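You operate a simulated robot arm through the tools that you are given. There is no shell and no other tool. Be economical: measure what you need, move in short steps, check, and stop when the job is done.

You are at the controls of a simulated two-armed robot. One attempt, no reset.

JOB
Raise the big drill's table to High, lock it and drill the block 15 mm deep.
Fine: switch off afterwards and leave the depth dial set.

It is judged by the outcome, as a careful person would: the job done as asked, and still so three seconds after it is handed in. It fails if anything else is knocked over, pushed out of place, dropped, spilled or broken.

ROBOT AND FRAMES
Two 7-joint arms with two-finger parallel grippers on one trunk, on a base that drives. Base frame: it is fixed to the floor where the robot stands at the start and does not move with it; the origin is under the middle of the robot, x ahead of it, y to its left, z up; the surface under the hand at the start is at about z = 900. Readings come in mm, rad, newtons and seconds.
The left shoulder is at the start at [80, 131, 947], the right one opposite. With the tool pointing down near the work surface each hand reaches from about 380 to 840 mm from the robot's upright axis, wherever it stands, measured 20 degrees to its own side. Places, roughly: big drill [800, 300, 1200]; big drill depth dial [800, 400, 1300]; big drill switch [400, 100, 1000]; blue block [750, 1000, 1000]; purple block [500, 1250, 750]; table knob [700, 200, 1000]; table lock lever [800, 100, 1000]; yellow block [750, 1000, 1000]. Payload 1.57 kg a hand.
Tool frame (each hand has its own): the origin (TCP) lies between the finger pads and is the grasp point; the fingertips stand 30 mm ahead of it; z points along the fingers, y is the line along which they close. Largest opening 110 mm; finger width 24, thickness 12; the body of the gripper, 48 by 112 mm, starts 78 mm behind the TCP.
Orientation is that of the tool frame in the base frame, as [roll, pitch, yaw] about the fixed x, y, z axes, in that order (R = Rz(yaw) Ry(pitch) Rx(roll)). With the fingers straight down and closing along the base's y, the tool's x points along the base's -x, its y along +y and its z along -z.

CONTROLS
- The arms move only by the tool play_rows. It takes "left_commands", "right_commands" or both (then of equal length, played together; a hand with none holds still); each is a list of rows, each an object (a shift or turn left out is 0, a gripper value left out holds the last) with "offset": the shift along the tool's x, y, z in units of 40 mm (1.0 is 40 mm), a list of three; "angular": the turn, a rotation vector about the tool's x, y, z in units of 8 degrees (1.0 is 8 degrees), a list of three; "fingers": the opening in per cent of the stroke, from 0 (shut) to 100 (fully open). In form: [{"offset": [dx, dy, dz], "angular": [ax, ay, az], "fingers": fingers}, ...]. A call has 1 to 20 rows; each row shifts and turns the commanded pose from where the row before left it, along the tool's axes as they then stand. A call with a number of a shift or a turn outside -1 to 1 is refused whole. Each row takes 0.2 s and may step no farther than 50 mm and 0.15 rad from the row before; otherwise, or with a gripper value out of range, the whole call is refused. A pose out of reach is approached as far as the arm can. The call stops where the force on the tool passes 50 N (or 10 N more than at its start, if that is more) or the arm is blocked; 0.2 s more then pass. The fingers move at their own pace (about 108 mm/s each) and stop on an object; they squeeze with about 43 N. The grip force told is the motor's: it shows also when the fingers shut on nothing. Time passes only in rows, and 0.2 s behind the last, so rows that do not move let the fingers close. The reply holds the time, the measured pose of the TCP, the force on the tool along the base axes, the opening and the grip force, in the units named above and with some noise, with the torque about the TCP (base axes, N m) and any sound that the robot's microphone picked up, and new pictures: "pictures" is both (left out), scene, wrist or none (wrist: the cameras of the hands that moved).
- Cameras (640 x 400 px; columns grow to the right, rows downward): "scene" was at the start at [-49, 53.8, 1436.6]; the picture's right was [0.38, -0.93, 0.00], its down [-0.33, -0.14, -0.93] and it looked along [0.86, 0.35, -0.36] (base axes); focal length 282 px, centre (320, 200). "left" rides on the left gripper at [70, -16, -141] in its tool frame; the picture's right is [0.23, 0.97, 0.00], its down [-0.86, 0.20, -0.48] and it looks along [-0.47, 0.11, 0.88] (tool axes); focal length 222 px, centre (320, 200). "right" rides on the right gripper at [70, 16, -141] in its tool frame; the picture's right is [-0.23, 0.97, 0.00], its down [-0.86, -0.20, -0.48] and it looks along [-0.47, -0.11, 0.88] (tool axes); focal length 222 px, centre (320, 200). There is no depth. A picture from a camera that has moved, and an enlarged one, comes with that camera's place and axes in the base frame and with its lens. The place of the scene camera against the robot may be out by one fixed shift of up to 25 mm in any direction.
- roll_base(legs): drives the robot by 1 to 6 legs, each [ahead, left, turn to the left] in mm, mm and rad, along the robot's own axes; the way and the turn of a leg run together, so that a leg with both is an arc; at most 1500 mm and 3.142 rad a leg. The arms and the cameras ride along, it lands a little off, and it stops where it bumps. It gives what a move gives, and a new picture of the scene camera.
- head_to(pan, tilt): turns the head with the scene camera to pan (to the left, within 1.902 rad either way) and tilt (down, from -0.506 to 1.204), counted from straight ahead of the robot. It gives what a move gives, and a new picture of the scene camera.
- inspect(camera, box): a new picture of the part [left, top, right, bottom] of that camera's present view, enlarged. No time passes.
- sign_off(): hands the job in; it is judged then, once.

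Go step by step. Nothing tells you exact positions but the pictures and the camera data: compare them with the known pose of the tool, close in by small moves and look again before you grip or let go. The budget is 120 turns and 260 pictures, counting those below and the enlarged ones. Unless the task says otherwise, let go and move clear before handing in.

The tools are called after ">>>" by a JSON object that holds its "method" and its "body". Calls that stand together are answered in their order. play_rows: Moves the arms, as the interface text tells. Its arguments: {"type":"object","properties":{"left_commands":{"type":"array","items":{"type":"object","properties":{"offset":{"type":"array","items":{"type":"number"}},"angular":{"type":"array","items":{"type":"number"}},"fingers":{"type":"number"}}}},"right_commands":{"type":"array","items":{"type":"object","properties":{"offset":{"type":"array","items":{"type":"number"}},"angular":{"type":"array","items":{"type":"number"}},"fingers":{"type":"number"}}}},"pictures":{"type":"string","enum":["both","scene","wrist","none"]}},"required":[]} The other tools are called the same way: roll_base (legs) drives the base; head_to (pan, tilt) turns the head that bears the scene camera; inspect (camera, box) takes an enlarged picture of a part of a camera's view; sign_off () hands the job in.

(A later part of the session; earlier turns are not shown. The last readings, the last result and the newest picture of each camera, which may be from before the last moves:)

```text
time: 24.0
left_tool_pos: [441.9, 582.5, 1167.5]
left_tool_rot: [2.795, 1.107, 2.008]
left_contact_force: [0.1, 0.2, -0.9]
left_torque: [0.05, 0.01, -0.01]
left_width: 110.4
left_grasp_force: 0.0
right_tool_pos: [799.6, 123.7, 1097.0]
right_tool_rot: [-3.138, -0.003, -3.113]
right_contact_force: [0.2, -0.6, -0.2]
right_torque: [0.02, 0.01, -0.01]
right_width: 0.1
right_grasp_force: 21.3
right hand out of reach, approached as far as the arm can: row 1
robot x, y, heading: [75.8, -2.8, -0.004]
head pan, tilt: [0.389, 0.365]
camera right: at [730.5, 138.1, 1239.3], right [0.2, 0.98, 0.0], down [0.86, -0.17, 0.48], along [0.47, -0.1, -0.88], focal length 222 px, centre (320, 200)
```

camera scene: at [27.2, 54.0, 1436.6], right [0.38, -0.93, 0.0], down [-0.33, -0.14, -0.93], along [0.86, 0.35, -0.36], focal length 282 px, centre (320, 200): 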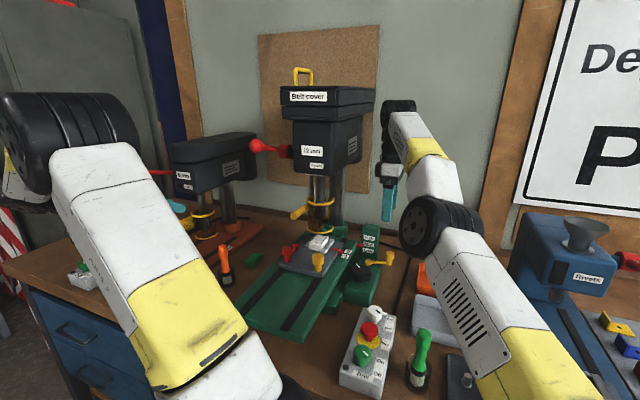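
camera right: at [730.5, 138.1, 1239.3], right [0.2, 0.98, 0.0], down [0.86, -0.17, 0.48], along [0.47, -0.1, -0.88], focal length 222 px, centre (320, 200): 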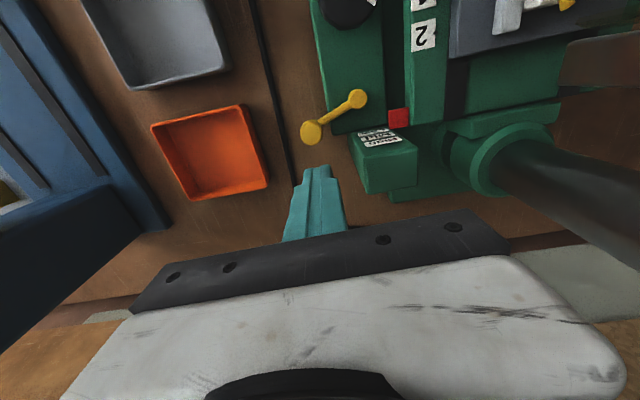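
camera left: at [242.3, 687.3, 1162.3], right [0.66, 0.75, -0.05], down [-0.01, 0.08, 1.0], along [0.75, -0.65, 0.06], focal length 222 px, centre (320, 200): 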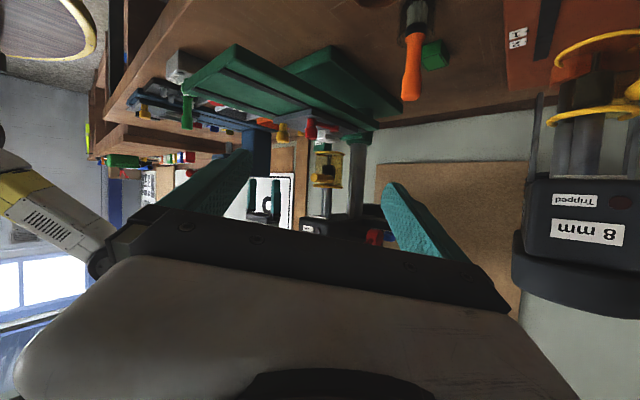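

With natural yaw the lever is reachable; its handle is at (779,118,990), its hub at (758,174). I'll lower the shut fingers on the handle's far side and then push it toward the robot.

>>> {"method": "play_rows", "body": {"right_commands": [{"offset": [-0.3, -0.2, 0]}, {"offset": [0, 0, 0.8]}, {"offset": [0, 0, 0.8]}, {"offset": [0, 0, 0.8]}], "pictures": "wrist"}}

>>> {"method": "inspect", "body": {"camera": "right", "box": [240, 40, 480, 240]}}

```text
time: 25.0
left_tool_pos: [441.3, 581.7, 1166.9]
left_tool_rot: [2.793, 1.105, 2.006]
left_contact_force: [-0.6, -0.3, 0.6]
left_torque: [-0.02, 0.0, 0.01]
left_width: 110.2
left_grasp_force: 0.1
right_tool_pos: [822.0, 126.6, 1006.0]
right_tool_rot: [-3.138, -0.007, -3.111]
right_contact_force: [-0.6, 0.2, 0.2]
right_torque: [0.04, -0.03, -0.02]
right_width: 0.0
right_grasp_force: 21.7
right hand out of reach, approached as far as the arm can: row 1, 2, 3, 4
robot x, y, heading: [75.3, 0.4, -0.001]
head pan, tilt: [0.389, 0.365]
camera right: at [753.6, 141.2, 1147.7], right [0.2, 0.98, 0.0], down [0.86, -0.17, 0.47], along [0.46, -0.1, -0.88], focal length 222 px, centre (320, 200)
```

right: 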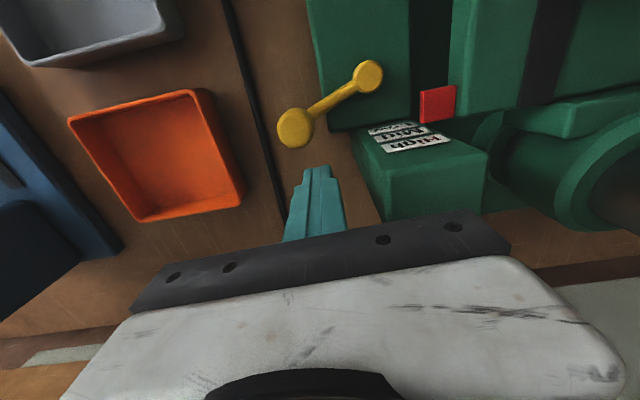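

```text
2.00 times, centred on (360, 140) of right
camera zoom: at [753.6, 141.2, 1147.7], right [0.2, 0.98, 0.0], down [0.86, -0.17, 0.47], along [0.46, -0.1, -0.88], focal length 444 px, centre (240, 320)
```

zoom: 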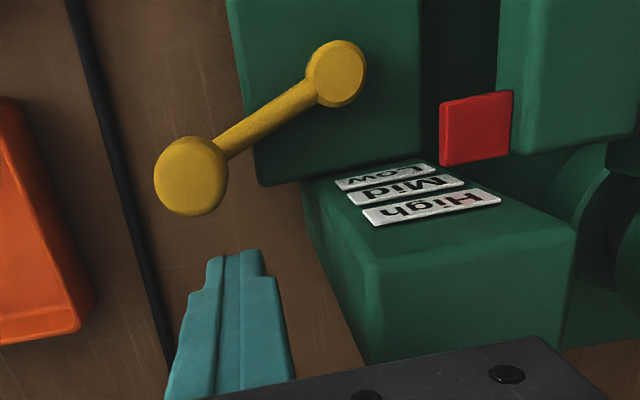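

The fingertips are behind the handle. I'll push it gently toward the robot and watch the force.

>>> {"method": "play_rows", "body": {"right_commands": [{"offset": [0.4, -0.15, 0.2]}, {"offset": [0.4, 0, 0]}, {"offset": [0.3, 0, 0]}, {"offset": [0.3, 0, 0]}, {"offset": [0.3, 0, 0]}], "pictures": "wrist"}}

```text
time: 26.2
left_tool_pos: [441.8, 580.6, 1167.3]
left_tool_rot: [2.794, 1.107, 2.008]
left_contact_force: [0.0, 0.0, -0.5]
left_torque: [-0.03, -0.02, -0.03]
left_width: 109.9
left_grasp_force: 0.1
right_tool_pos: [815.2, 142.6, 1010.4]
right_tool_rot: [-3.138, -0.004, -3.113]
right_contact_force: [-0.2, 0.4, 0.2]
right_torque: [0.02, 0.0, -0.02]
right_width: 0.0
right_grasp_force: 20.8
right hand out of reach, approached as far as the arm can: row 1, 2, 3, 4, 5
robot x, y, heading: [76.8, 3.2, -0.002]
head pan, tilt: [0.389, 0.365]
camera right: at [745.8, 156.5, 1152.5], right [0.2, 0.98, 0.0], down [0.86, -0.17, 0.47], along [0.46, -0.1, -0.88], focal length 222 px, centre (320, 200)
```

right: 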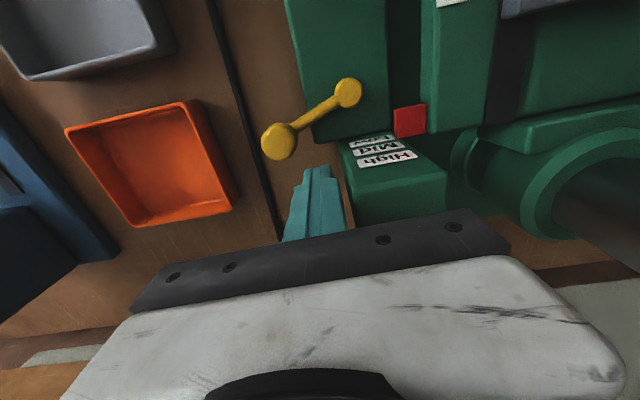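

The arm isn't following toward the robot; some joint looks to be at a limit. I'll lift the hand clear and look at the arm's posture.

>>> {"method": "play_rows", "body": {"right_commands": [{"offset": [0, -0.2, -0.6]}, {"offset": [0, -0.2, -0.8]}, {"offset": [0, -0.2, -0.8]}, {"offset": [0, -0.2, -0.8]}, {"offset": [0.3, -0.2, -0.8]}], "pictures": "scene"}}

```text
time: 27.4
left_tool_pos: [441.4, 581.3, 1165.8]
left_tool_rot: [2.794, 1.106, 2.007]
left_contact_force: [0.2, -0.7, -0.8]
left_torque: [-0.05, 0.02, -0.01]
left_width: 110.2
left_grasp_force: 0.1
right_tool_pos: [786.2, 94.7, 1155.9]
right_tool_rot: [-3.139, -0.003, -3.113]
right_contact_force: [0.0, 0.3, -0.5]
right_torque: [-0.04, 0.05, -0.01]
right_width: 0.0
right_grasp_force: 21.6
right hand out of reach, approached as far as the arm can: row 2, 3, 4
robot x, y, heading: [78.3, -1.9, 0.003]
head pan, tilt: [0.389, 0.365]
camera scene: at [27.3, 54.1, 1436.6], right [0.38, -0.93, 0.0], down [-0.33, -0.14, -0.93], along [0.86, 0.35, -0.36], focal length 282 px, centre (320, 200)
```

scene: 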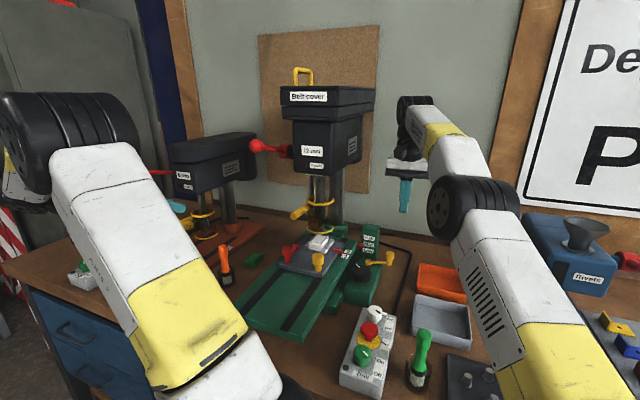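

The arm is almost stretched out. I'll retreat toward the robot at this height to regain a good posture.

>>> {"method": "play_rows", "body": {"right_commands": [{"offset": [1, -0.3, 0]}, {"offset": [1, -0.3, 0]}, {"offset": [1, 0, 0]}], "pictures": "none"}}

```text
time: 28.2
left_tool_pos: [441.8, 580.7, 1166.4]
left_tool_rot: [2.795, 1.106, 2.009]
left_contact_force: [0.6, -0.3, -0.5]
left_torque: [0.01, 0.02, -0.06]
left_width: 110.0
left_grasp_force: 0.0
right_tool_pos: [666.7, 69.7, 1155.7]
right_tool_rot: [-3.138, -0.005, -3.112]
right_contact_force: [0.1, -0.8, -0.7]
right_torque: [0.01, 0.08, -0.06]
right_width: 0.0
right_grasp_force: 21.2
robot x, y, heading: [79.2, -0.5, 0.001]
head pan, tilt: [0.389, 0.365]
```

It moves freely again. I'll open the fingers and come over the handle itself, to grip it rather than push from behind.

>>> {"method": "play_rows", "body": {"right_commands": [{"offset": [-0.7, 0.3, 0.4], "fingers": 55}, {"offset": [-0.7, 0.3, 0.4]}, {"offset": [-0.7, 0.3, 0.4]}, {"offset": [-0.7, 0.3, 0.4]}], "pictures": "wrist"}}

```text
time: 29.2
left_tool_pos: [441.7, 581.4, 1166.9]
left_tool_rot: [2.794, 1.106, 2.007]
left_contact_force: [0.0, -0.1, 0.0]
left_torque: [0.04, -0.01, 0.03]
left_width: 109.9
left_grasp_force: 0.0
right_tool_pos: [776.4, 120.1, 1090.0]
right_tool_rot: [-3.139, -0.002, -3.113]
right_contact_force: [-0.7, -1.1, 0.4]
right_torque: [0.05, -0.08, 0.01]
right_width: 60.6
right_grasp_force: 0.1
robot x, y, heading: [77.6, -3.4, -0.0]
head pan, tilt: [0.389, 0.365]
camera right: at [707.6, 132.9, 1232.4], right [0.2, 0.98, 0.0], down [0.86, -0.17, 0.48], along [0.47, -0.1, -0.88], focal length 222 px, centre (320, 200)
```

right: 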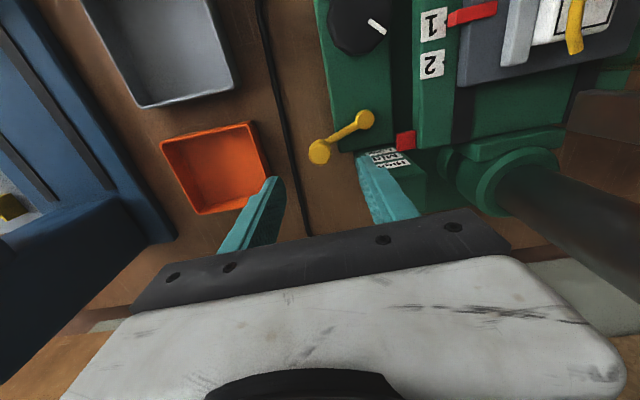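

Reached cleanly. I'll narrow the opening and go down onto the handle, staying above the lever bar.

>>> {"method": "play_rows", "body": {"right_commands": [{"offset": [-0.08, -0.05, 0.8], "fingers": 44}, {"offset": [0, 0, 0.8]}, {"offset": [0, 0, 0.6]}], "pictures": "wrist"}}

>>> {"method": "inspect", "body": {"camera": "right", "box": [240, 60, 480, 240]}}

```text
time: 30.0
left_tool_pos: [441.7, 581.3, 1167.8]
left_tool_rot: [2.795, 1.106, 2.007]
left_contact_force: [-0.1, -0.2, 0.0]
left_torque: [-0.04, -0.02, 0.0]
left_width: 110.2
left_grasp_force: 0.0
right_tool_pos: [779.1, 117.1, 1002.1]
right_tool_rot: [-3.139, -0.003, -3.112]
right_contact_force: [-0.2, -1.0, 0.2]
right_torque: [-0.01, -0.02, 0.01]
right_width: 48.4
right_grasp_force: 0.0
robot x, y, heading: [77.3, 0.7, -0.003]
head pan, tilt: [0.389, 0.365]
camera right: at [710.1, 130.3, 1144.4], right [0.2, 0.98, 0.0], down [0.86, -0.17, 0.48], along [0.47, -0.1, -0.88], focal length 222 px, centre (320, 200)
```

right: 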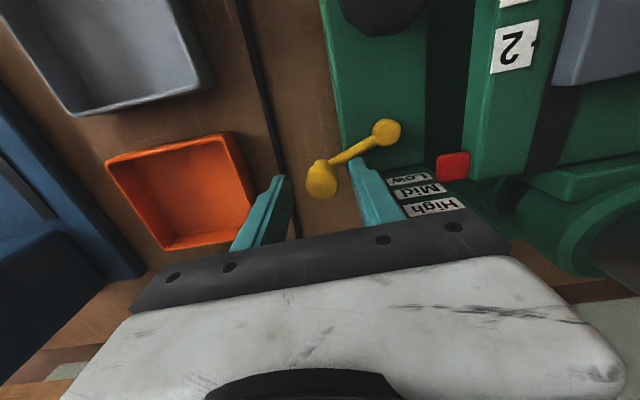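

```text
2.22 times, centred on (360, 150) of right
camera zoom: at [710.1, 130.3, 1144.4], right [0.2, 0.98, 0.0], down [0.86, -0.17, 0.48], along [0.47, -0.1, -0.88], focal length 494 px, centre (231, 311)
```

zoom: 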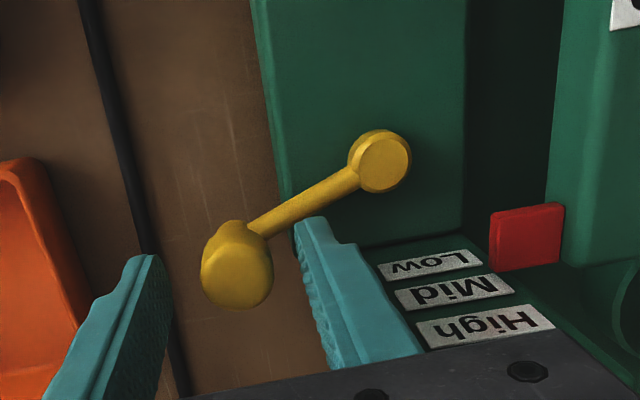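

The handle lies on the tool axis between the pads. I'll close on it.

>>> {"method": "play_rows", "body": {"right_commands": [{"fingers": 0}, {}, {}], "pictures": "wrist"}}

```text
time: 30.8
left_tool_pos: [440.7, 582.1, 1166.4]
left_tool_rot: [2.795, 1.107, 2.009]
left_contact_force: [0.5, 0.5, 0.8]
left_torque: [-0.01, 0.02, 0.03]
left_width: 110.3
left_grasp_force: 0.1
right_tool_pos: [779.4, 118.9, 1002.7]
right_tool_rot: [-3.14, -0.003, -3.11]
right_contact_force: [-2.6, 10.2, -3.0]
right_torque: [0.33, -0.07, -0.01]
right_width: 25.0
right_grasp_force: 36.2
robot x, y, heading: [75.9, -0.5, 0.003]
head pan, tilt: [0.389, 0.365]
camera right: at [709.8, 131.7, 1144.4], right [0.2, 0.98, 0.0], down [0.86, -0.17, 0.48], along [0.47, -0.1, -0.88], focal length 222 px, centre (320, 200)
```

right: 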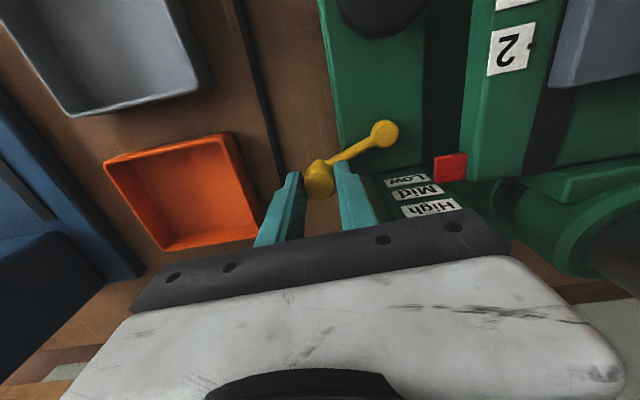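

Handle gripped. I'll pull it along its arc toward the robot (clockwise from above) a little and watch the force.

>>> {"method": "play_rows", "body": {"right_commands": [{"offset": [0.19, -0.06, 0]}, {"offset": [0.21, -0.03, 0]}, {"offset": [0.21, 0, 0]}], "pictures": "wrist"}}

```text
time: 31.6
left_tool_pos: [442.6, 581.1, 1166.5]
left_tool_rot: [2.794, 1.109, 2.007]
left_contact_force: [0.8, 0.2, -0.4]
left_torque: [-0.01, -0.02, 0.0]
left_width: 109.9
left_grasp_force: 0.1
right_tool_pos: [755.7, 114.4, 1002.9]
right_tool_rot: [3.141, 0.0, -3.11]
right_contact_force: [7.3, 22.5, -3.4]
right_torque: [0.69, -0.28, -0.32]
right_width: 24.8
right_grasp_force: 36.8
robot x, y, heading: [76.2, -2.3, -0.003]
head pan, tilt: [0.389, 0.365]
camera right: at [686.2, 128.5, 1144.7], right [0.2, 0.98, 0.0], down [0.86, -0.17, 0.48], along [0.47, -0.09, -0.88], focal length 222 px, centre (320, 200)
```

right: 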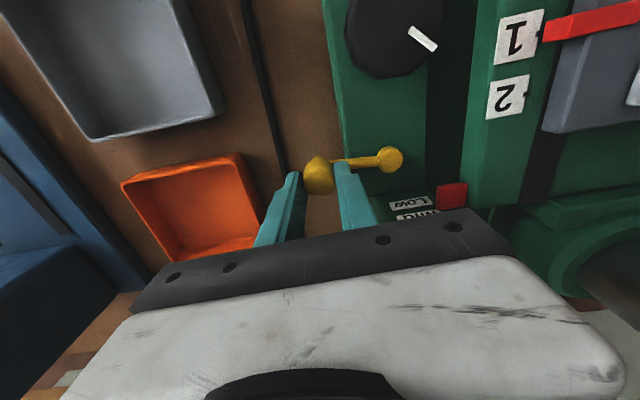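

The lever turns with light force. I'll keep following the arc.

>>> {"method": "play_rows", "body": {"right_commands": [{"offset": [0.2, 0.09, 0]}, {"offset": [0.2, 0.1, 0]}, {"offset": [0.19, 0.1, 0]}, {"offset": [0.18, 0.12, 0]}, {"offset": [0.16, 0.14, 0]}], "pictures": "wrist"}}

```text
time: 32.8
left_tool_pos: [442.9, 581.6, 1166.9]
left_tool_rot: [2.795, 1.106, 2.007]
left_contact_force: [0.4, -1.1, -0.8]
left_torque: [0.01, 0.02, 0.05]
left_width: 110.0
left_grasp_force: 0.0
right_tool_pos: [726.2, 119.6, 1002.9]
right_tool_rot: [-3.121, 0.003, -3.127]
right_contact_force: [6.0, -3.2, -3.6]
right_torque: [-0.09, -0.38, -0.01]
right_width: 25.3
right_grasp_force: 36.1
robot x, y, heading: [77.4, -1.8, -0.003]
head pan, tilt: [0.389, 0.365]
stopped in row 5 (right hand): the force on the tool passed its limit at 55 N (the readings are from after the stop); the commanded pose is now the measured one
camera right: at [655.1, 136.3, 1143.8], right [0.21, 0.98, -0.02], down [0.86, -0.18, 0.49], along [0.47, -0.12, -0.87], focal length 222 px, centre (320, 200)
```

right: 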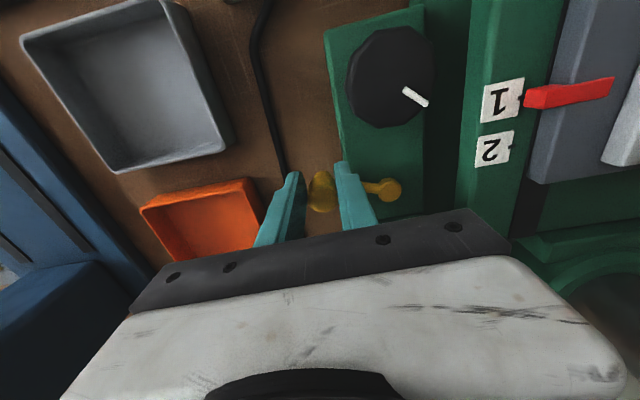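

The lever hit a stop after about 50° and stays at roughly −120°. I'll let go, rise, and try the knob again.

>>> {"method": "play_rows", "body": {"right_commands": [{"fingers": 50}, {}, {"offset": [0, 0, -0.5]}, {"offset": [0, 0, -1]}, {"offset": [0, 0, -1]}, {"offset": [0.5, 0.5, 0], "angular": [0, 0, -0.9], "fingers": 72}, {"offset": [0.4, 0.4, 0], "angular": [0, 0, -0.9]}, {"angular": [0, 0, -1]}, {"angular": [0, 0, -1]}, {"angular": [0, 0, -1]}, {"angular": [0, 0, -1]}, {"angular": [0, 0, -1]}], "pictures": "both"}}

>>> {"method": "inspect", "body": {"camera": "scene", "box": [260, 200, 420, 300]}}

```text
time: 35.4
left_tool_pos: [442.2, 580.6, 1167.1]
left_tool_rot: [2.793, 1.106, 2.007]
left_contact_force: [-0.2, -0.2, 0.8]
left_torque: [-0.04, 0.01, -0.02]
left_width: 109.8
left_grasp_force: 0.1
right_tool_pos: [684.0, 155.3, 1102.8]
right_tool_rot: [-3.128, -0.016, -2.173]
right_contact_force: [0.1, -0.5, -0.3]
right_torque: [-0.01, -0.01, 0.01]
right_width: 79.3
right_grasp_force: 0.0
robot x, y, heading: [75.0, 2.0, -0.0]
head pan, tilt: [0.389, 0.365]
camera scene: at [27.1, 54.3, 1436.6], right [0.38, -0.93, 0.0], down [-0.33, -0.14, -0.93], along [0.86, 0.35, -0.36], focal length 282 px, centre (320, 200)
camera right: at [632.3, 109.4, 1244.6], right [-0.67, 0.74, -0.02], down [0.65, 0.6, 0.47], along [0.36, 0.31, -0.88], focal length 222 px, centre (320, 200)
```

scene: 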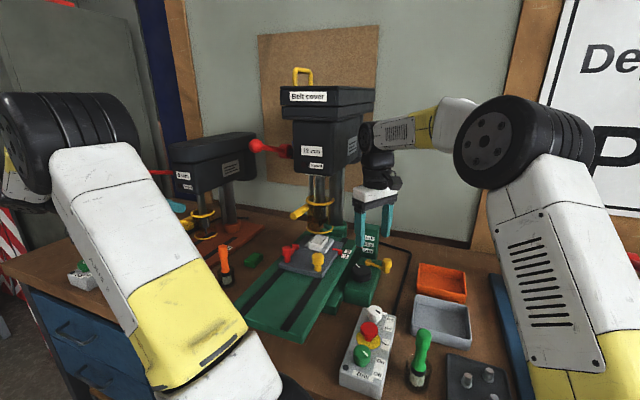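
right: 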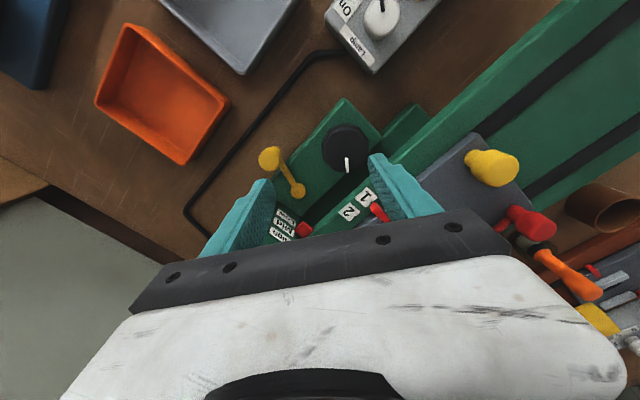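

```text
4.00 times, centred on (340, 250) of scene
camera zoom: at [27.1, 54.3, 1436.6], right [0.38, -0.93, 0.0], down [-0.33, -0.14, -0.93], along [0.86, 0.35, -0.36], focal length 1127 px, centre (240, 0)
```

zoom: 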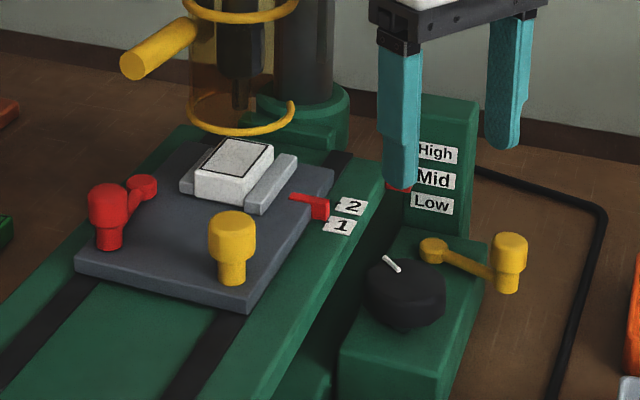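

The lever has swung toward the robot. I'll go down on the knob again with this yaw.

>>> {"method": "play_rows", "body": {"right_commands": [{"offset": [-0.155, 0.62, 0.6]}, {"offset": [0, 0, 0.8]}, {"offset": [0, 0, 0.8]}, {"offset": [0, 0, 0.7]}], "pictures": "wrist"}}

```text
time: 36.4
left_tool_pos: [443.0, 581.2, 1166.6]
left_tool_rot: [2.795, 1.106, 2.008]
left_contact_force: [-0.7, 0.5, 0.4]
left_torque: [-0.01, -0.01, 0.0]
left_width: 109.9
left_grasp_force: 0.0
right_tool_pos: [668.7, 173.0, 986.1]
right_tool_rot: [-3.126, -0.014, -2.176]
right_contact_force: [-0.7, 0.5, 0.4]
right_torque: [0.02, 0.01, -0.01]
right_width: 79.1
right_grasp_force: 0.1
robot x, y, heading: [73.4, -1.9, -0.003]
head pan, tilt: [0.389, 0.365]
camera right: at [615.9, 126.5, 1127.9], right [-0.67, 0.74, -0.02], down [0.65, 0.6, 0.47], along [0.36, 0.3, -0.88], focal length 222 px, centre (320, 200)
```

right: 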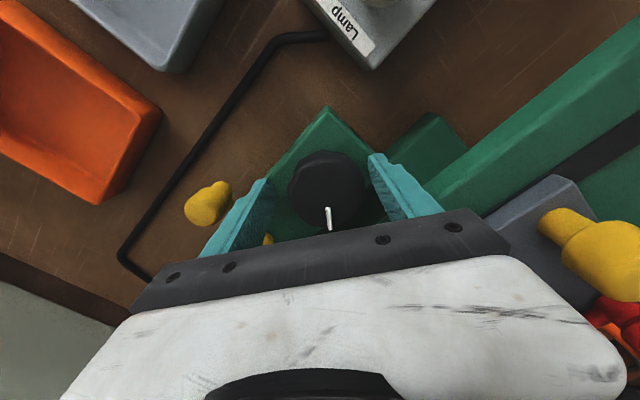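

Closing on the knob and trying a clockwise turn.

>>> {"method": "play_rows", "body": {"right_commands": [{"fingers": 0}, {}, {}, {"angular": [0, 0, 0.6]}, {"angular": [0, 0, 0.6]}, {"angular": [0, 0, 0.6]}, {"angular": [0, 0, 0.6]}], "pictures": "both"}}

>>> {"method": "inspect", "body": {"camera": "scene", "box": [260, 200, 420, 300]}}

```text
time: 38.0
left_tool_pos: [440.5, 582.3, 1166.0]
left_tool_rot: [2.792, 1.108, 2.006]
left_contact_force: [-0.2, -0.1, -0.4]
left_torque: [0.01, 0.0, 0.02]
left_width: 110.0
left_grasp_force: 0.1
right_tool_pos: [665.0, 176.3, 985.5]
right_tool_rot: [-3.129, -0.011, -2.508]
right_contact_force: [-33.4, 19.2, -13.2]
right_torque: [-0.67, 0.93, 0.42]
right_width: 57.1
right_grasp_force: 45.5
robot x, y, heading: [73.5, -0.2, -0.005]
head pan, tilt: [0.389, 0.365]
camera scene: at [26.2, 55.1, 1436.5], right [0.38, -0.93, 0.0], down [-0.33, -0.14, -0.93], along [0.87, 0.35, -0.36], focal length 282 px, centre (320, 200)
camera right: at [600.0, 149.2, 1127.6], right [-0.39, 0.92, -0.01], down [0.81, 0.35, 0.47], along [0.44, 0.17, -0.88], focal length 222 px, centre (320, 200)
```

scene: 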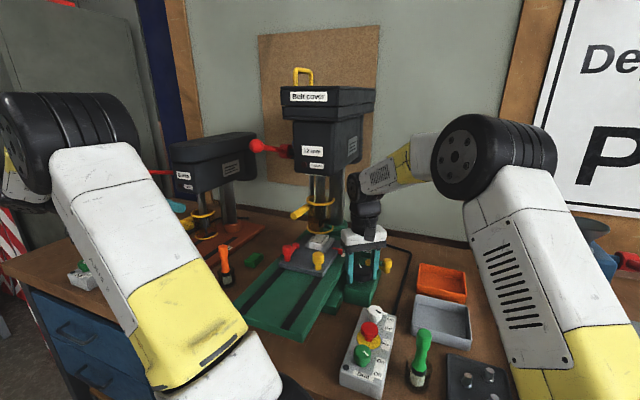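
right: 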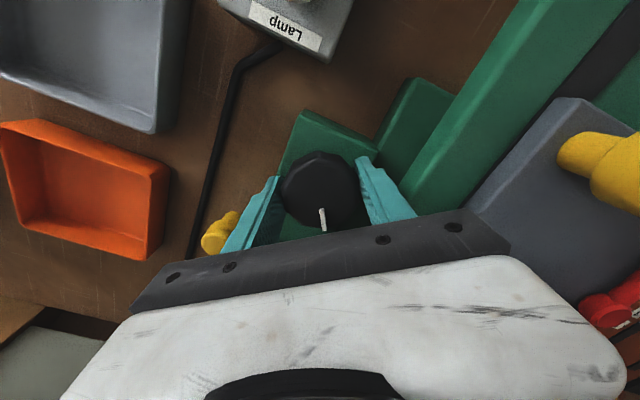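

```text
4.00 times, centred on (340, 250) of scene
camera zoom: at [26.2, 55.1, 1436.5], right [0.38, -0.93, 0.0], down [-0.33, -0.14, -0.93], along [0.87, 0.35, -0.36], focal length 1127 px, centre (240, 0)
```

zoom: 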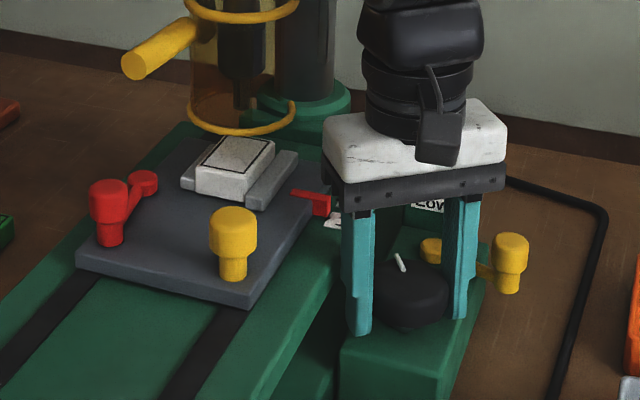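

The knob now turns with the hand and the table rose a few millimetres, so clockwise is up. I'll recentre slightly and keep turning.

>>> {"method": "play_rows", "body": {"right_commands": [{"offset": [0, 0.08, 0]}, {"angular": [0, 0, 0.7]}, {"angular": [0, 0, 0.7]}, {"angular": [0, 0, 0.7]}, {"angular": [0, 0, 0.7]}, {"angular": [0, 0, 0.7]}, {"angular": [0, 0, 0.7]}, {"angular": [0, 0, 0.7]}], "pictures": "wrist"}}

```text
time: 38.8
left_tool_pos: [441.6, 581.1, 1166.3]
left_tool_rot: [2.794, 1.107, 2.007]
left_contact_force: [-0.5, -0.7, 1.0]
left_torque: [0.02, -0.01, -0.01]
left_width: 109.9
left_grasp_force: 0.0
right_tool_pos: [663.3, 174.8, 985.9]
right_tool_rot: [-3.126, -0.017, -2.683]
right_contact_force: [-9.0, -7.1, 8.9]
right_torque: [2.35, 1.18, 0.88]
right_width: 57.4
right_grasp_force: 45.4
robot x, y, heading: [76.6, -2.6, -0.001]
head pan, tilt: [0.389, 0.365]
stopped in row 4 (right hand): the force on the tool passed its limit at 54 N (the readings are from after the stop); the commanded pose is now the measured one
camera right: at [594.3, 161.0, 1128.0], right [-0.23, 0.97, -0.02], down [0.86, 0.21, 0.47], along [0.46, 0.09, -0.88], focal length 222 px, centre (320, 200)
```

right: 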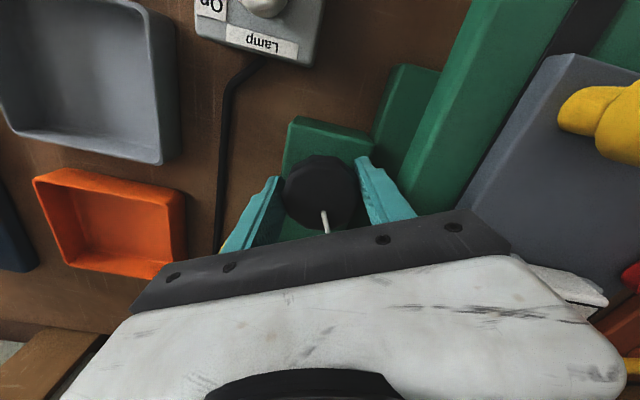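

Stopped on force. I'll look for what the hand may be touching.

>>> {"method": "inspect", "body": {"camera": "scene", "box": [280, 160, 420, 320]}}

>>> {"method": "inspect", "body": {"camera": "right", "box": [240, 100, 480, 260]}}

```text
2.50 times, centred on (350, 240) of scene
camera zoom: at [26.7, 53.9, 1436.6], right [0.38, -0.93, 0.0], down [-0.33, -0.13, -0.93], along [0.86, 0.35, -0.36], focal length 704 px, centre (245, 100)
```

zoom: 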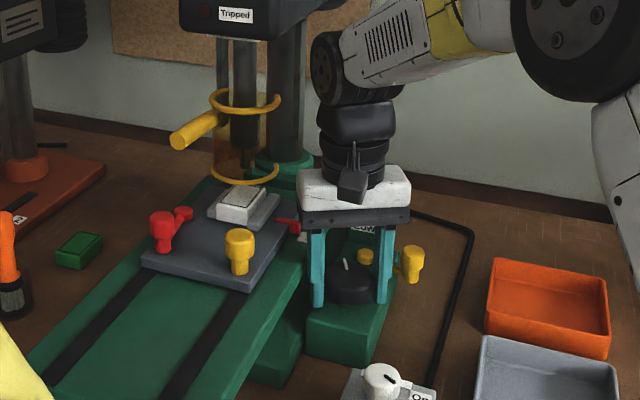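

```text
2.50 times, centred on (360, 180) of right
camera zoom: at [594.3, 161.0, 1128.0], right [-0.23, 0.97, -0.02], down [0.86, 0.21, 0.47], along [0.46, 0.09, -0.88], focal length 555 px, centre (220, 250)
```

zoom: 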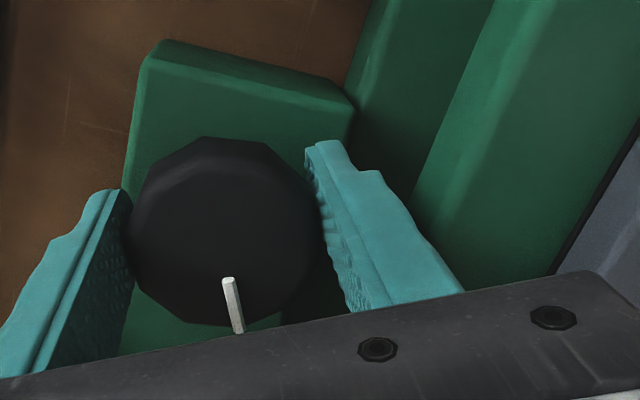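

The likely cause is a small centring error while turning, since the fingers have only about 5 mm gap to the table edge but no contact. I'll open slightly, recentre at (667,175), wind back 40° and regrip.

>>> {"method": "play_rows", "body": {"right_commands": [{"fingers": 61}, {}, {"offset": [-0.08, -0.04, 0], "angular": [-0.11, -0.12, -0.7]}, {"angular": [0, 0, -1]}, {"angular": [0, 0, -1]}, {"angular": [0, 0, -1]}, {"angular": [0, 0, -1]}, {}], "pictures": "wrist"}}

>>> {"method": "inspect", "body": {"camera": "right", "box": [240, 100, 480, 260]}}

```text
time: 40.6
left_tool_pos: [442.7, 579.7, 1165.4]
left_tool_rot: [2.796, 1.105, 2.008]
left_contact_force: [0.4, -0.2, 0.0]
left_torque: [0.0, -0.01, 0.02]
left_width: 110.1
left_grasp_force: 0.1
right_tool_pos: [667.2, 175.5, 983.2]
right_tool_rot: [-3.14, 0.0, -2.025]
right_contact_force: [0.5, 0.5, -0.1]
right_torque: [0.01, 0.0, 0.02]
right_width: 67.0
right_grasp_force: 0.0
robot x, y, heading: [79.4, -0.2, -0.007]
head pan, tilt: [0.389, 0.365]
camera right: at [622.1, 119.0, 1125.8], right [-0.77, 0.63, 0.0], down [0.55, 0.68, 0.48], along [0.3, 0.37, -0.88], focal length 222 px, centre (320, 200)
```

right: 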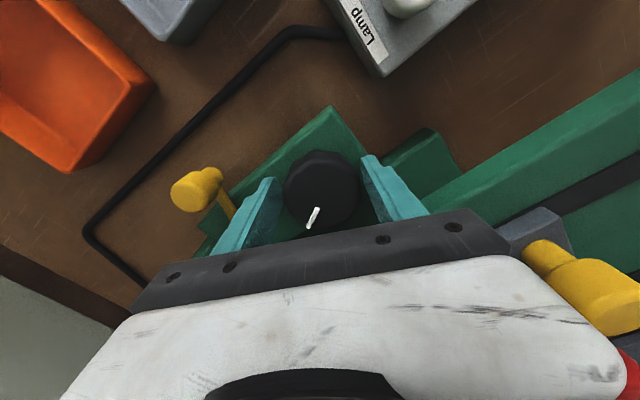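

```text
2.50 times, centred on (360, 180) of right
camera zoom: at [622.1, 119.0, 1125.8], right [-0.77, 0.63, 0.0], down [0.55, 0.68, 0.48], along [0.3, 0.37, -0.88], focal length 555 px, centre (220, 250)
```

zoom: 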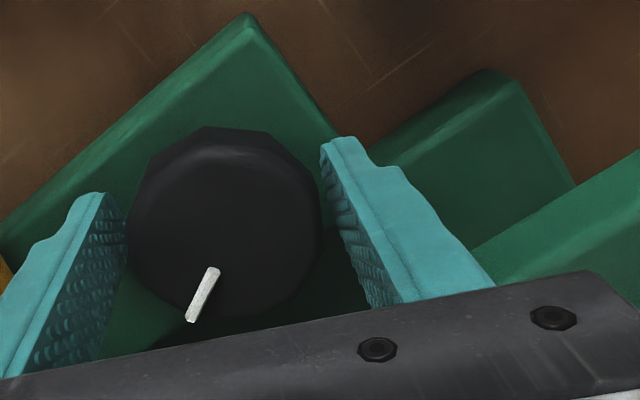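

Centred well. Regripping and turning clockwise again.

>>> {"method": "play_rows", "body": {"right_commands": [{"fingers": 0}, {}, {}, {"angular": [0, 0, 0.7]}, {"angular": [0, 0, 0.7]}, {"angular": [0, 0, 0.7]}, {"angular": [0, 0, 0.7]}, {"angular": [0, 0, 0.7]}, {"angular": [0, 0, 0.7]}, {"angular": [0, 0, 0.7]}, {"angular": [0, 0, 0.7]}], "pictures": "wrist"}}

>>> {"method": "inspect", "body": {"camera": "scene", "box": [260, 200, 420, 300]}}

```text
time: 43.0
left_tool_pos: [441.4, 580.8, 1166.4]
left_tool_rot: [2.794, 1.108, 2.007]
left_contact_force: [0.1, -0.4, -0.3]
left_torque: [0.02, -0.02, -0.02]
left_width: 110.0
left_grasp_force: 0.0
right_tool_pos: [660.9, 175.4, 985.1]
right_tool_rot: [-3.141, -0.009, -2.747]
right_contact_force: [-9.5, -6.0, 9.1]
right_torque: [1.33, 0.97, 0.61]
right_width: 57.0
right_grasp_force: 44.8
robot x, y, heading: [75.1, -1.2, -0.009]
head pan, tilt: [0.389, 0.365]
stopped in row 11 (right hand): the force on the tool passed its limit at 52 N (the readings are from after the stop); the commanded pose is now the measured one
camera right: at [593.4, 163.0, 1126.7], right [-0.17, 0.99, 0.0], down [0.87, 0.15, 0.47], along [0.46, 0.08, -0.88], focal length 222 px, centre (320, 200)
```

right: 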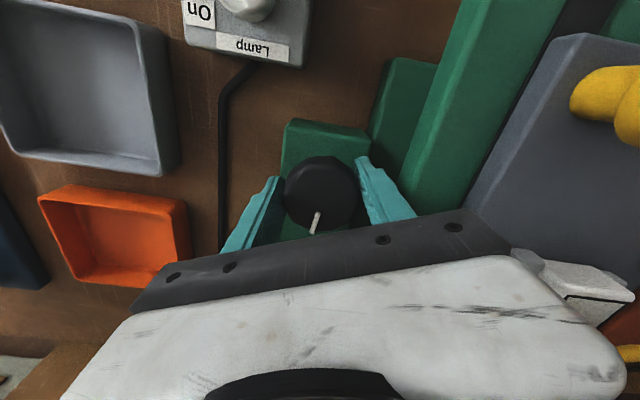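

```text
4.00 times, centred on (340, 250) of scene
camera zoom: at [26.6, 54.0, 1436.6], right [0.38, -0.93, 0.0], down [-0.33, -0.13, -0.93], along [0.86, 0.35, -0.36], focal length 1127 px, centre (240, 0)
```

zoom: 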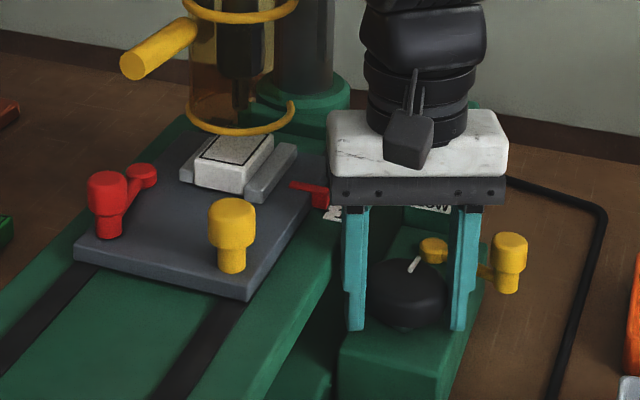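

The table has risen about 9 mm of roughly 22, and the stops come at the same yaw, where a finger reaches the table edge at y≈216. I'll wind the hand back, keeping the fingers closing nearer to x, and regrip.

>>> {"method": "play_rows", "body": {"right_commands": [{"fingers": 56}, {}, {"angular": [0, 0, -1]}, {"angular": [0, 0, -1]}, {"angular": [0, 0, -1], "fingers": 62}, {"angular": [0, 0, -1]}, {"angular": [0, 0, -1], "offset": [-0.05, -0.1, 0]}, {"angular": [0, 0, -1]}, {"angular": [0, 0, -1]}, {"angular": [0, 0, -1]}, {"angular": [0, 0, -1]}, {"angular": [0, 0, -1]}], "pictures": "wrist"}}

>>> {"method": "inspect", "body": {"camera": "right", "box": [200, 60, 440, 260]}}

```text
time: 45.5
left_tool_pos: [442.6, 581.0, 1166.4]
left_tool_rot: [2.794, 1.107, 2.007]
left_contact_force: [-0.2, -0.7, 0.1]
left_torque: [-0.02, -0.01, -0.01]
left_width: 110.2
left_grasp_force: 0.0
right_tool_pos: [667.7, 173.5, 983.2]
right_tool_rot: [3.134, -0.003, -1.349]
right_contact_force: [0.2, 0.7, -0.2]
right_torque: [-0.01, -0.01, -0.03]
right_width: 68.3
right_grasp_force: 0.0
robot x, y, heading: [77.8, -0.7, -0.0]
head pan, tilt: [0.389, 0.365]
camera right: at [669.0, 102.5, 1125.5], right [-1.0, 0.01, 0.01], down [0.01, 0.88, 0.47], along [0.0, 0.47, -0.88], focal length 222 px, centre (320, 200)
```

right: 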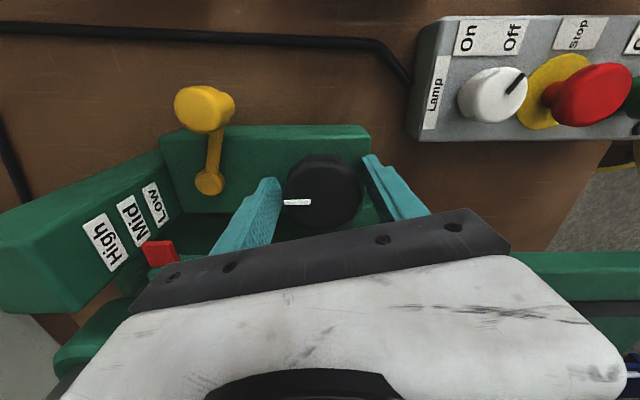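

```text
2.00 times, centred on (320, 160) of right
camera zoom: at [669.0, 102.5, 1125.5], right [-1.0, 0.01, 0.01], down [0.01, 0.88, 0.47], along [0.0, 0.47, -0.88], focal length 444 px, centre (320, 280)
```

zoom: 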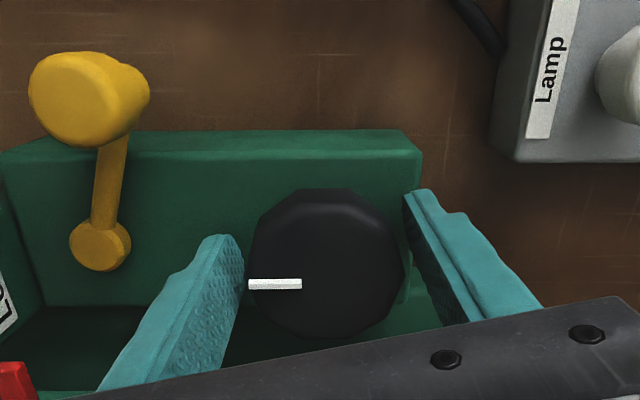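

Mark now points +x (turned ~54°). Regripping and turning about 54° more.

>>> {"method": "play_rows", "body": {"right_commands": [{"fingers": 0}, {}, {}, {"angular": [0, 0, 0.7]}, {"angular": [0, 0, 0.7]}, {"angular": [0, 0, 0.7]}, {"angular": [0, 0, 0.7]}, {"angular": [0, 0, 0.7]}, {"angular": [0, 0, 0.7]}, {"angular": [0, 0, 0.7]}, {"angular": [0, 0, 0.7]}, {"angular": [0, 0, 0.7]}], "pictures": "wrist"}}

>>> {"method": "inspect", "body": {"camera": "scene", "box": [260, 200, 420, 300]}}

```text
time: 48.1
left_tool_pos: [440.9, 581.9, 1167.3]
left_tool_rot: [2.792, 1.109, 2.006]
left_contact_force: [0.4, 0.2, -0.5]
left_torque: [0.0, -0.03, 0.02]
left_width: 110.1
left_grasp_force: 0.1
right_tool_pos: [664.9, 175.6, 983.8]
right_tool_rot: [3.137, -0.011, -2.231]
right_contact_force: [-33.5, 0.4, -5.5]
right_torque: [0.55, -0.18, 0.38]
right_width: 57.0
right_grasp_force: 45.0
robot x, y, heading: [75.0, 2.5, -0.002]
head pan, tilt: [0.389, 0.365]
camera right: at [611.9, 130.4, 1125.9], right [-0.63, 0.78, 0.0], down [0.69, 0.56, 0.47], along [0.36, 0.3, -0.88], focal length 222 px, centre (320, 200)
```

right: 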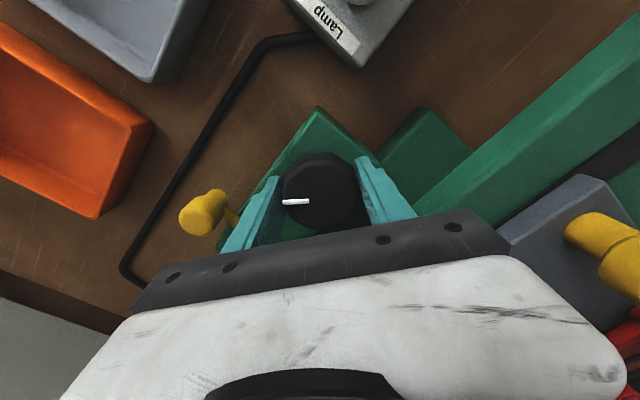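

```text
4.00 times, centred on (340, 250) of scene
camera zoom: at [26.0, 54.4, 1436.6], right [0.38, -0.93, 0.0], down [-0.33, -0.14, -0.93], along [0.86, 0.35, -0.36], focal length 1127 px, centre (240, 0)
```

zoom: 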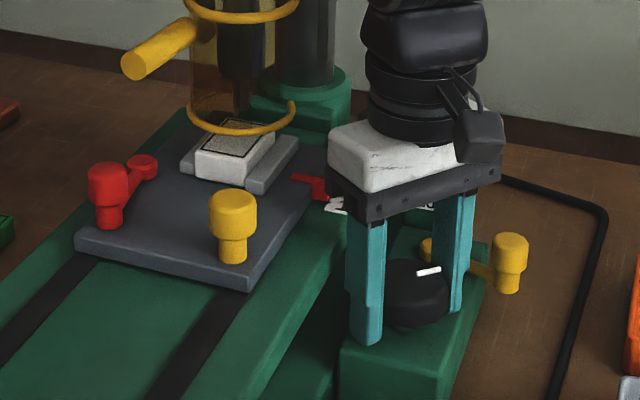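

Good: about 15 mm up now. I'll wind back again and look at the pointer before the last turn.

>>> {"method": "play_rows", "body": {"right_commands": [{"fingers": 58}, {}, {"angular": [0, 0, -1]}, {"angular": [0, 0, -1]}, {"angular": [0, 0, -1], "fingers": 62}, {"angular": [0, 0, -1]}, {"angular": [0, 0, -1], "offset": [0.05, -0.05, 0]}, {"angular": [0, 0, -1]}, {"angular": [0, 0, -0.5]}], "pictures": "wrist"}}

>>> {"method": "inspect", "body": {"camera": "right", "box": [40, 120, 360, 300]}}

```text
time: 50.1
left_tool_pos: [441.4, 581.1, 1166.1]
left_tool_rot: [2.796, 1.108, 2.009]
left_contact_force: [0.0, -0.5, 0.4]
left_torque: [0.01, -0.01, -0.02]
left_width: 110.0
left_grasp_force: 0.0
right_tool_pos: [669.8, 171.6, 983.7]
right_tool_rot: [3.133, -0.002, -1.32]
right_contact_force: [-0.2, -0.1, -0.9]
right_torque: [-0.03, 0.02, 0.02]
right_width: 68.2
right_grasp_force: 0.1
robot x, y, heading: [73.8, 3.2, -0.001]
head pan, tilt: [0.389, 0.365]
camera right: at [672.7, 100.5, 1125.7], right [-1.0, -0.02, 0.01], down [-0.02, 0.88, 0.47], along [-0.02, 0.47, -0.88], focal length 222 px, centre (320, 200)
```

right: 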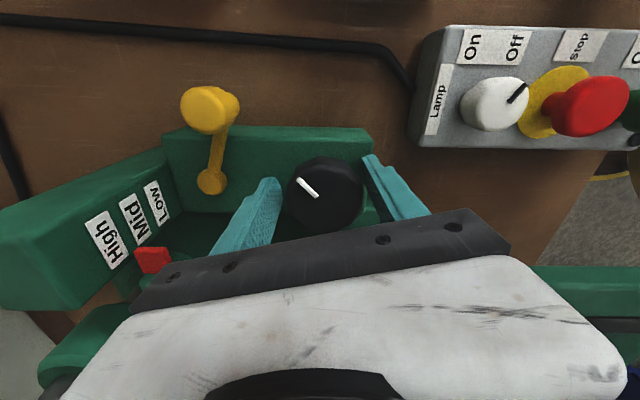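

```text
2.00 times, centred on (200, 210) of right
camera zoom: at [672.7, 100.5, 1125.7], right [-1.0, -0.02, 0.01], down [-0.02, 0.88, 0.47], along [-0.02, 0.47, -0.88], focal length 444 px, centre (560, 180)
```

zoom: 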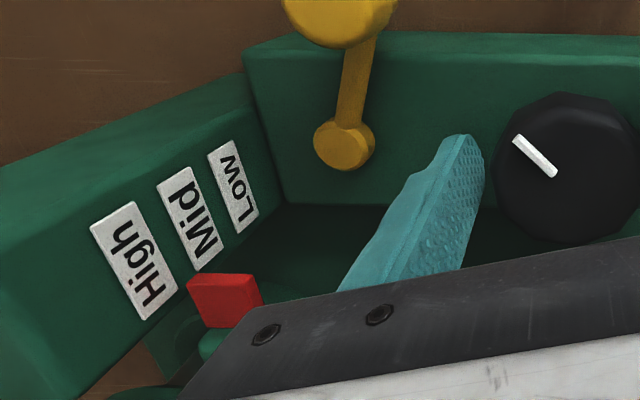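

The pointer is between Mid and High. I'll regrip and turn another 34°.

>>> {"method": "play_rows", "body": {"right_commands": [{"offset": [-0.088, 0.05, 0]}, {"fingers": 0}, {}, {}, {"angular": [0, 0, 0.7]}, {"angular": [0, 0, 0.7]}, {"angular": [0, 0, 0.7]}, {"angular": [0, 0, 0.7]}, {"angular": [0, 0, 0.7]}, {"angular": [0, 0, 0.7]}], "pictures": "wrist"}}

>>> {"method": "inspect", "body": {"camera": "scene", "box": [260, 200, 420, 300]}}

```text
time: 52.4
left_tool_pos: [441.6, 581.5, 1166.6]
left_tool_rot: [2.794, 1.106, 2.008]
left_contact_force: [-0.1, -0.1, -1.0]
left_torque: [-0.01, 0.02, 0.01]
left_width: 110.2
left_grasp_force: 0.0
right_tool_pos: [666.4, 175.2, 983.6]
right_tool_rot: [3.134, -0.008, -1.908]
right_contact_force: [-9.1, -7.5, 3.7]
right_torque: [0.45, 0.09, 0.34]
right_width: 57.3
right_grasp_force: 45.0
robot x, y, heading: [73.9, 0.1, -0.003]
head pan, tilt: [0.389, 0.365]
camera right: at [629.0, 114.9, 1126.0], right [-0.84, 0.54, 0.0], down [0.48, 0.74, 0.47], along [0.25, 0.4, -0.88], focal length 222 px, centre (320, 200)
```

right: 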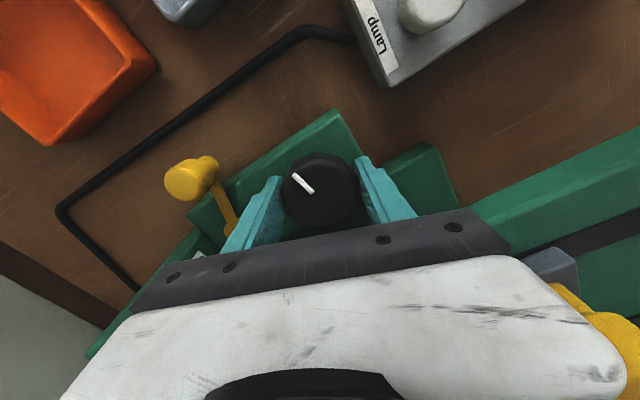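

```text
4.00 times, centred on (340, 250) of scene
camera zoom: at [26.7, 54.1, 1436.6], right [0.38, -0.93, 0.0], down [-0.33, -0.13, -0.93], along [0.86, 0.35, -0.36], focal length 1127 px, centre (240, 0)
```

zoom: 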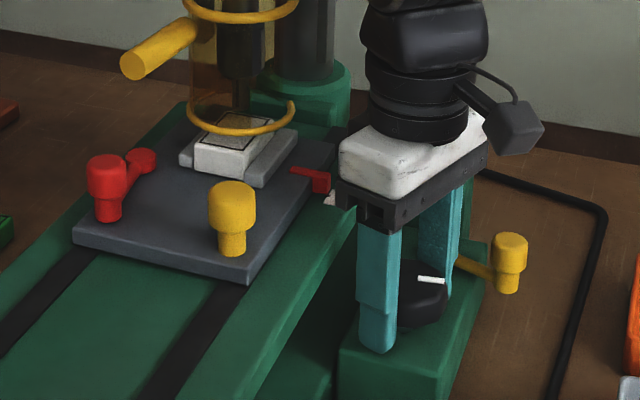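

About 21 mm up now. I'll open, wind back and check the pointer against High.

>>> {"method": "play_rows", "body": {"right_commands": [{"fingers": 62}, {}, {"angular": [0, 0, -1]}, {"angular": [0, 0, -1]}, {"angular": [0, 0, -1]}, {"angular": [0, 0, -1]}, {"angular": [0, 0, -0.2]}, {"offset": [0, 0, -0.8]}, {"offset": [0, 0, -0.8]}], "pictures": "wrist"}}

>>> {"method": "inspect", "body": {"camera": "right", "box": [120, 120, 360, 280]}}

>>> {"method": "inspect", "body": {"camera": "scene", "box": [310, 200, 410, 280]}}

```text
time: 54.4
left_tool_pos: [442.1, 582.3, 1166.6]
left_tool_rot: [2.795, 1.107, 2.006]
left_contact_force: [-0.3, 0.1, 0.6]
left_torque: [0.04, -0.01, -0.01]
left_width: 110.1
left_grasp_force: 0.1
right_tool_pos: [668.0, 176.5, 1048.1]
right_tool_rot: [3.133, -0.005, -1.322]
right_contact_force: [0.4, 0.5, 0.0]
right_torque: [0.02, 0.01, 0.01]
right_width: 68.1
right_grasp_force: 0.1
robot x, y, heading: [75.1, -1.1, -0.001]
head pan, tilt: [0.389, 0.365]
camera right: at [670.7, 104.1, 1189.4], right [-1.0, -0.02, 0.01], down [-0.01, 0.88, 0.47], along [-0.02, 0.47, -0.88], focal length 222 px, centre (320, 200)
```

right: 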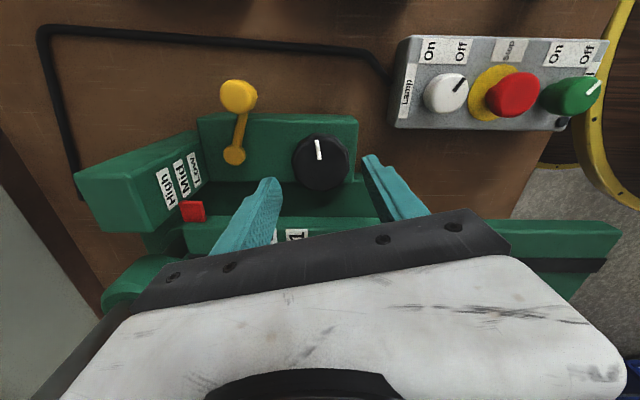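

```text
2.50 times, centred on (240, 200) of right
camera zoom: at [670.7, 104.1, 1189.4], right [-1.0, -0.02, 0.01], down [-0.01, 0.88, 0.47], along [-0.02, 0.47, -0.88], focal length 555 px, centre (520, 200)
```

zoom: 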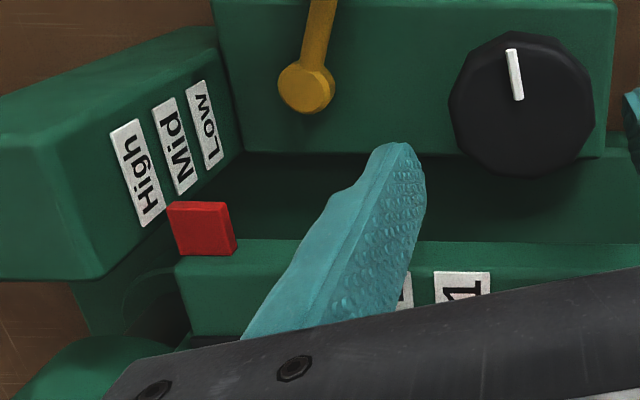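

```text
5.00 times, centred on (360, 240) of scene
camera zoom: at [27.3, 54.4, 1436.6], right [0.38, -0.93, 0.0], down [-0.33, -0.14, -0.93], along [0.86, 0.35, -0.36], focal length 1408 px, centre (120, 0)
```

zoom: 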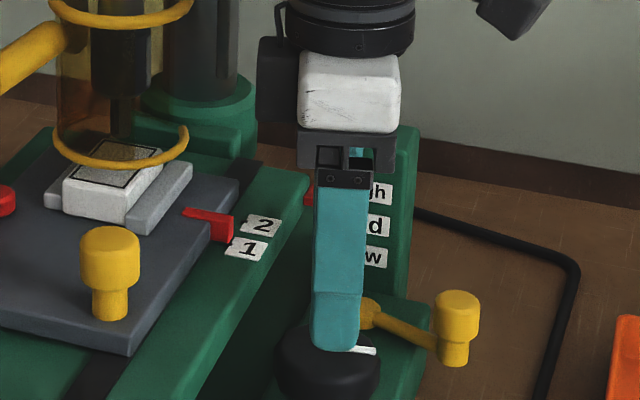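

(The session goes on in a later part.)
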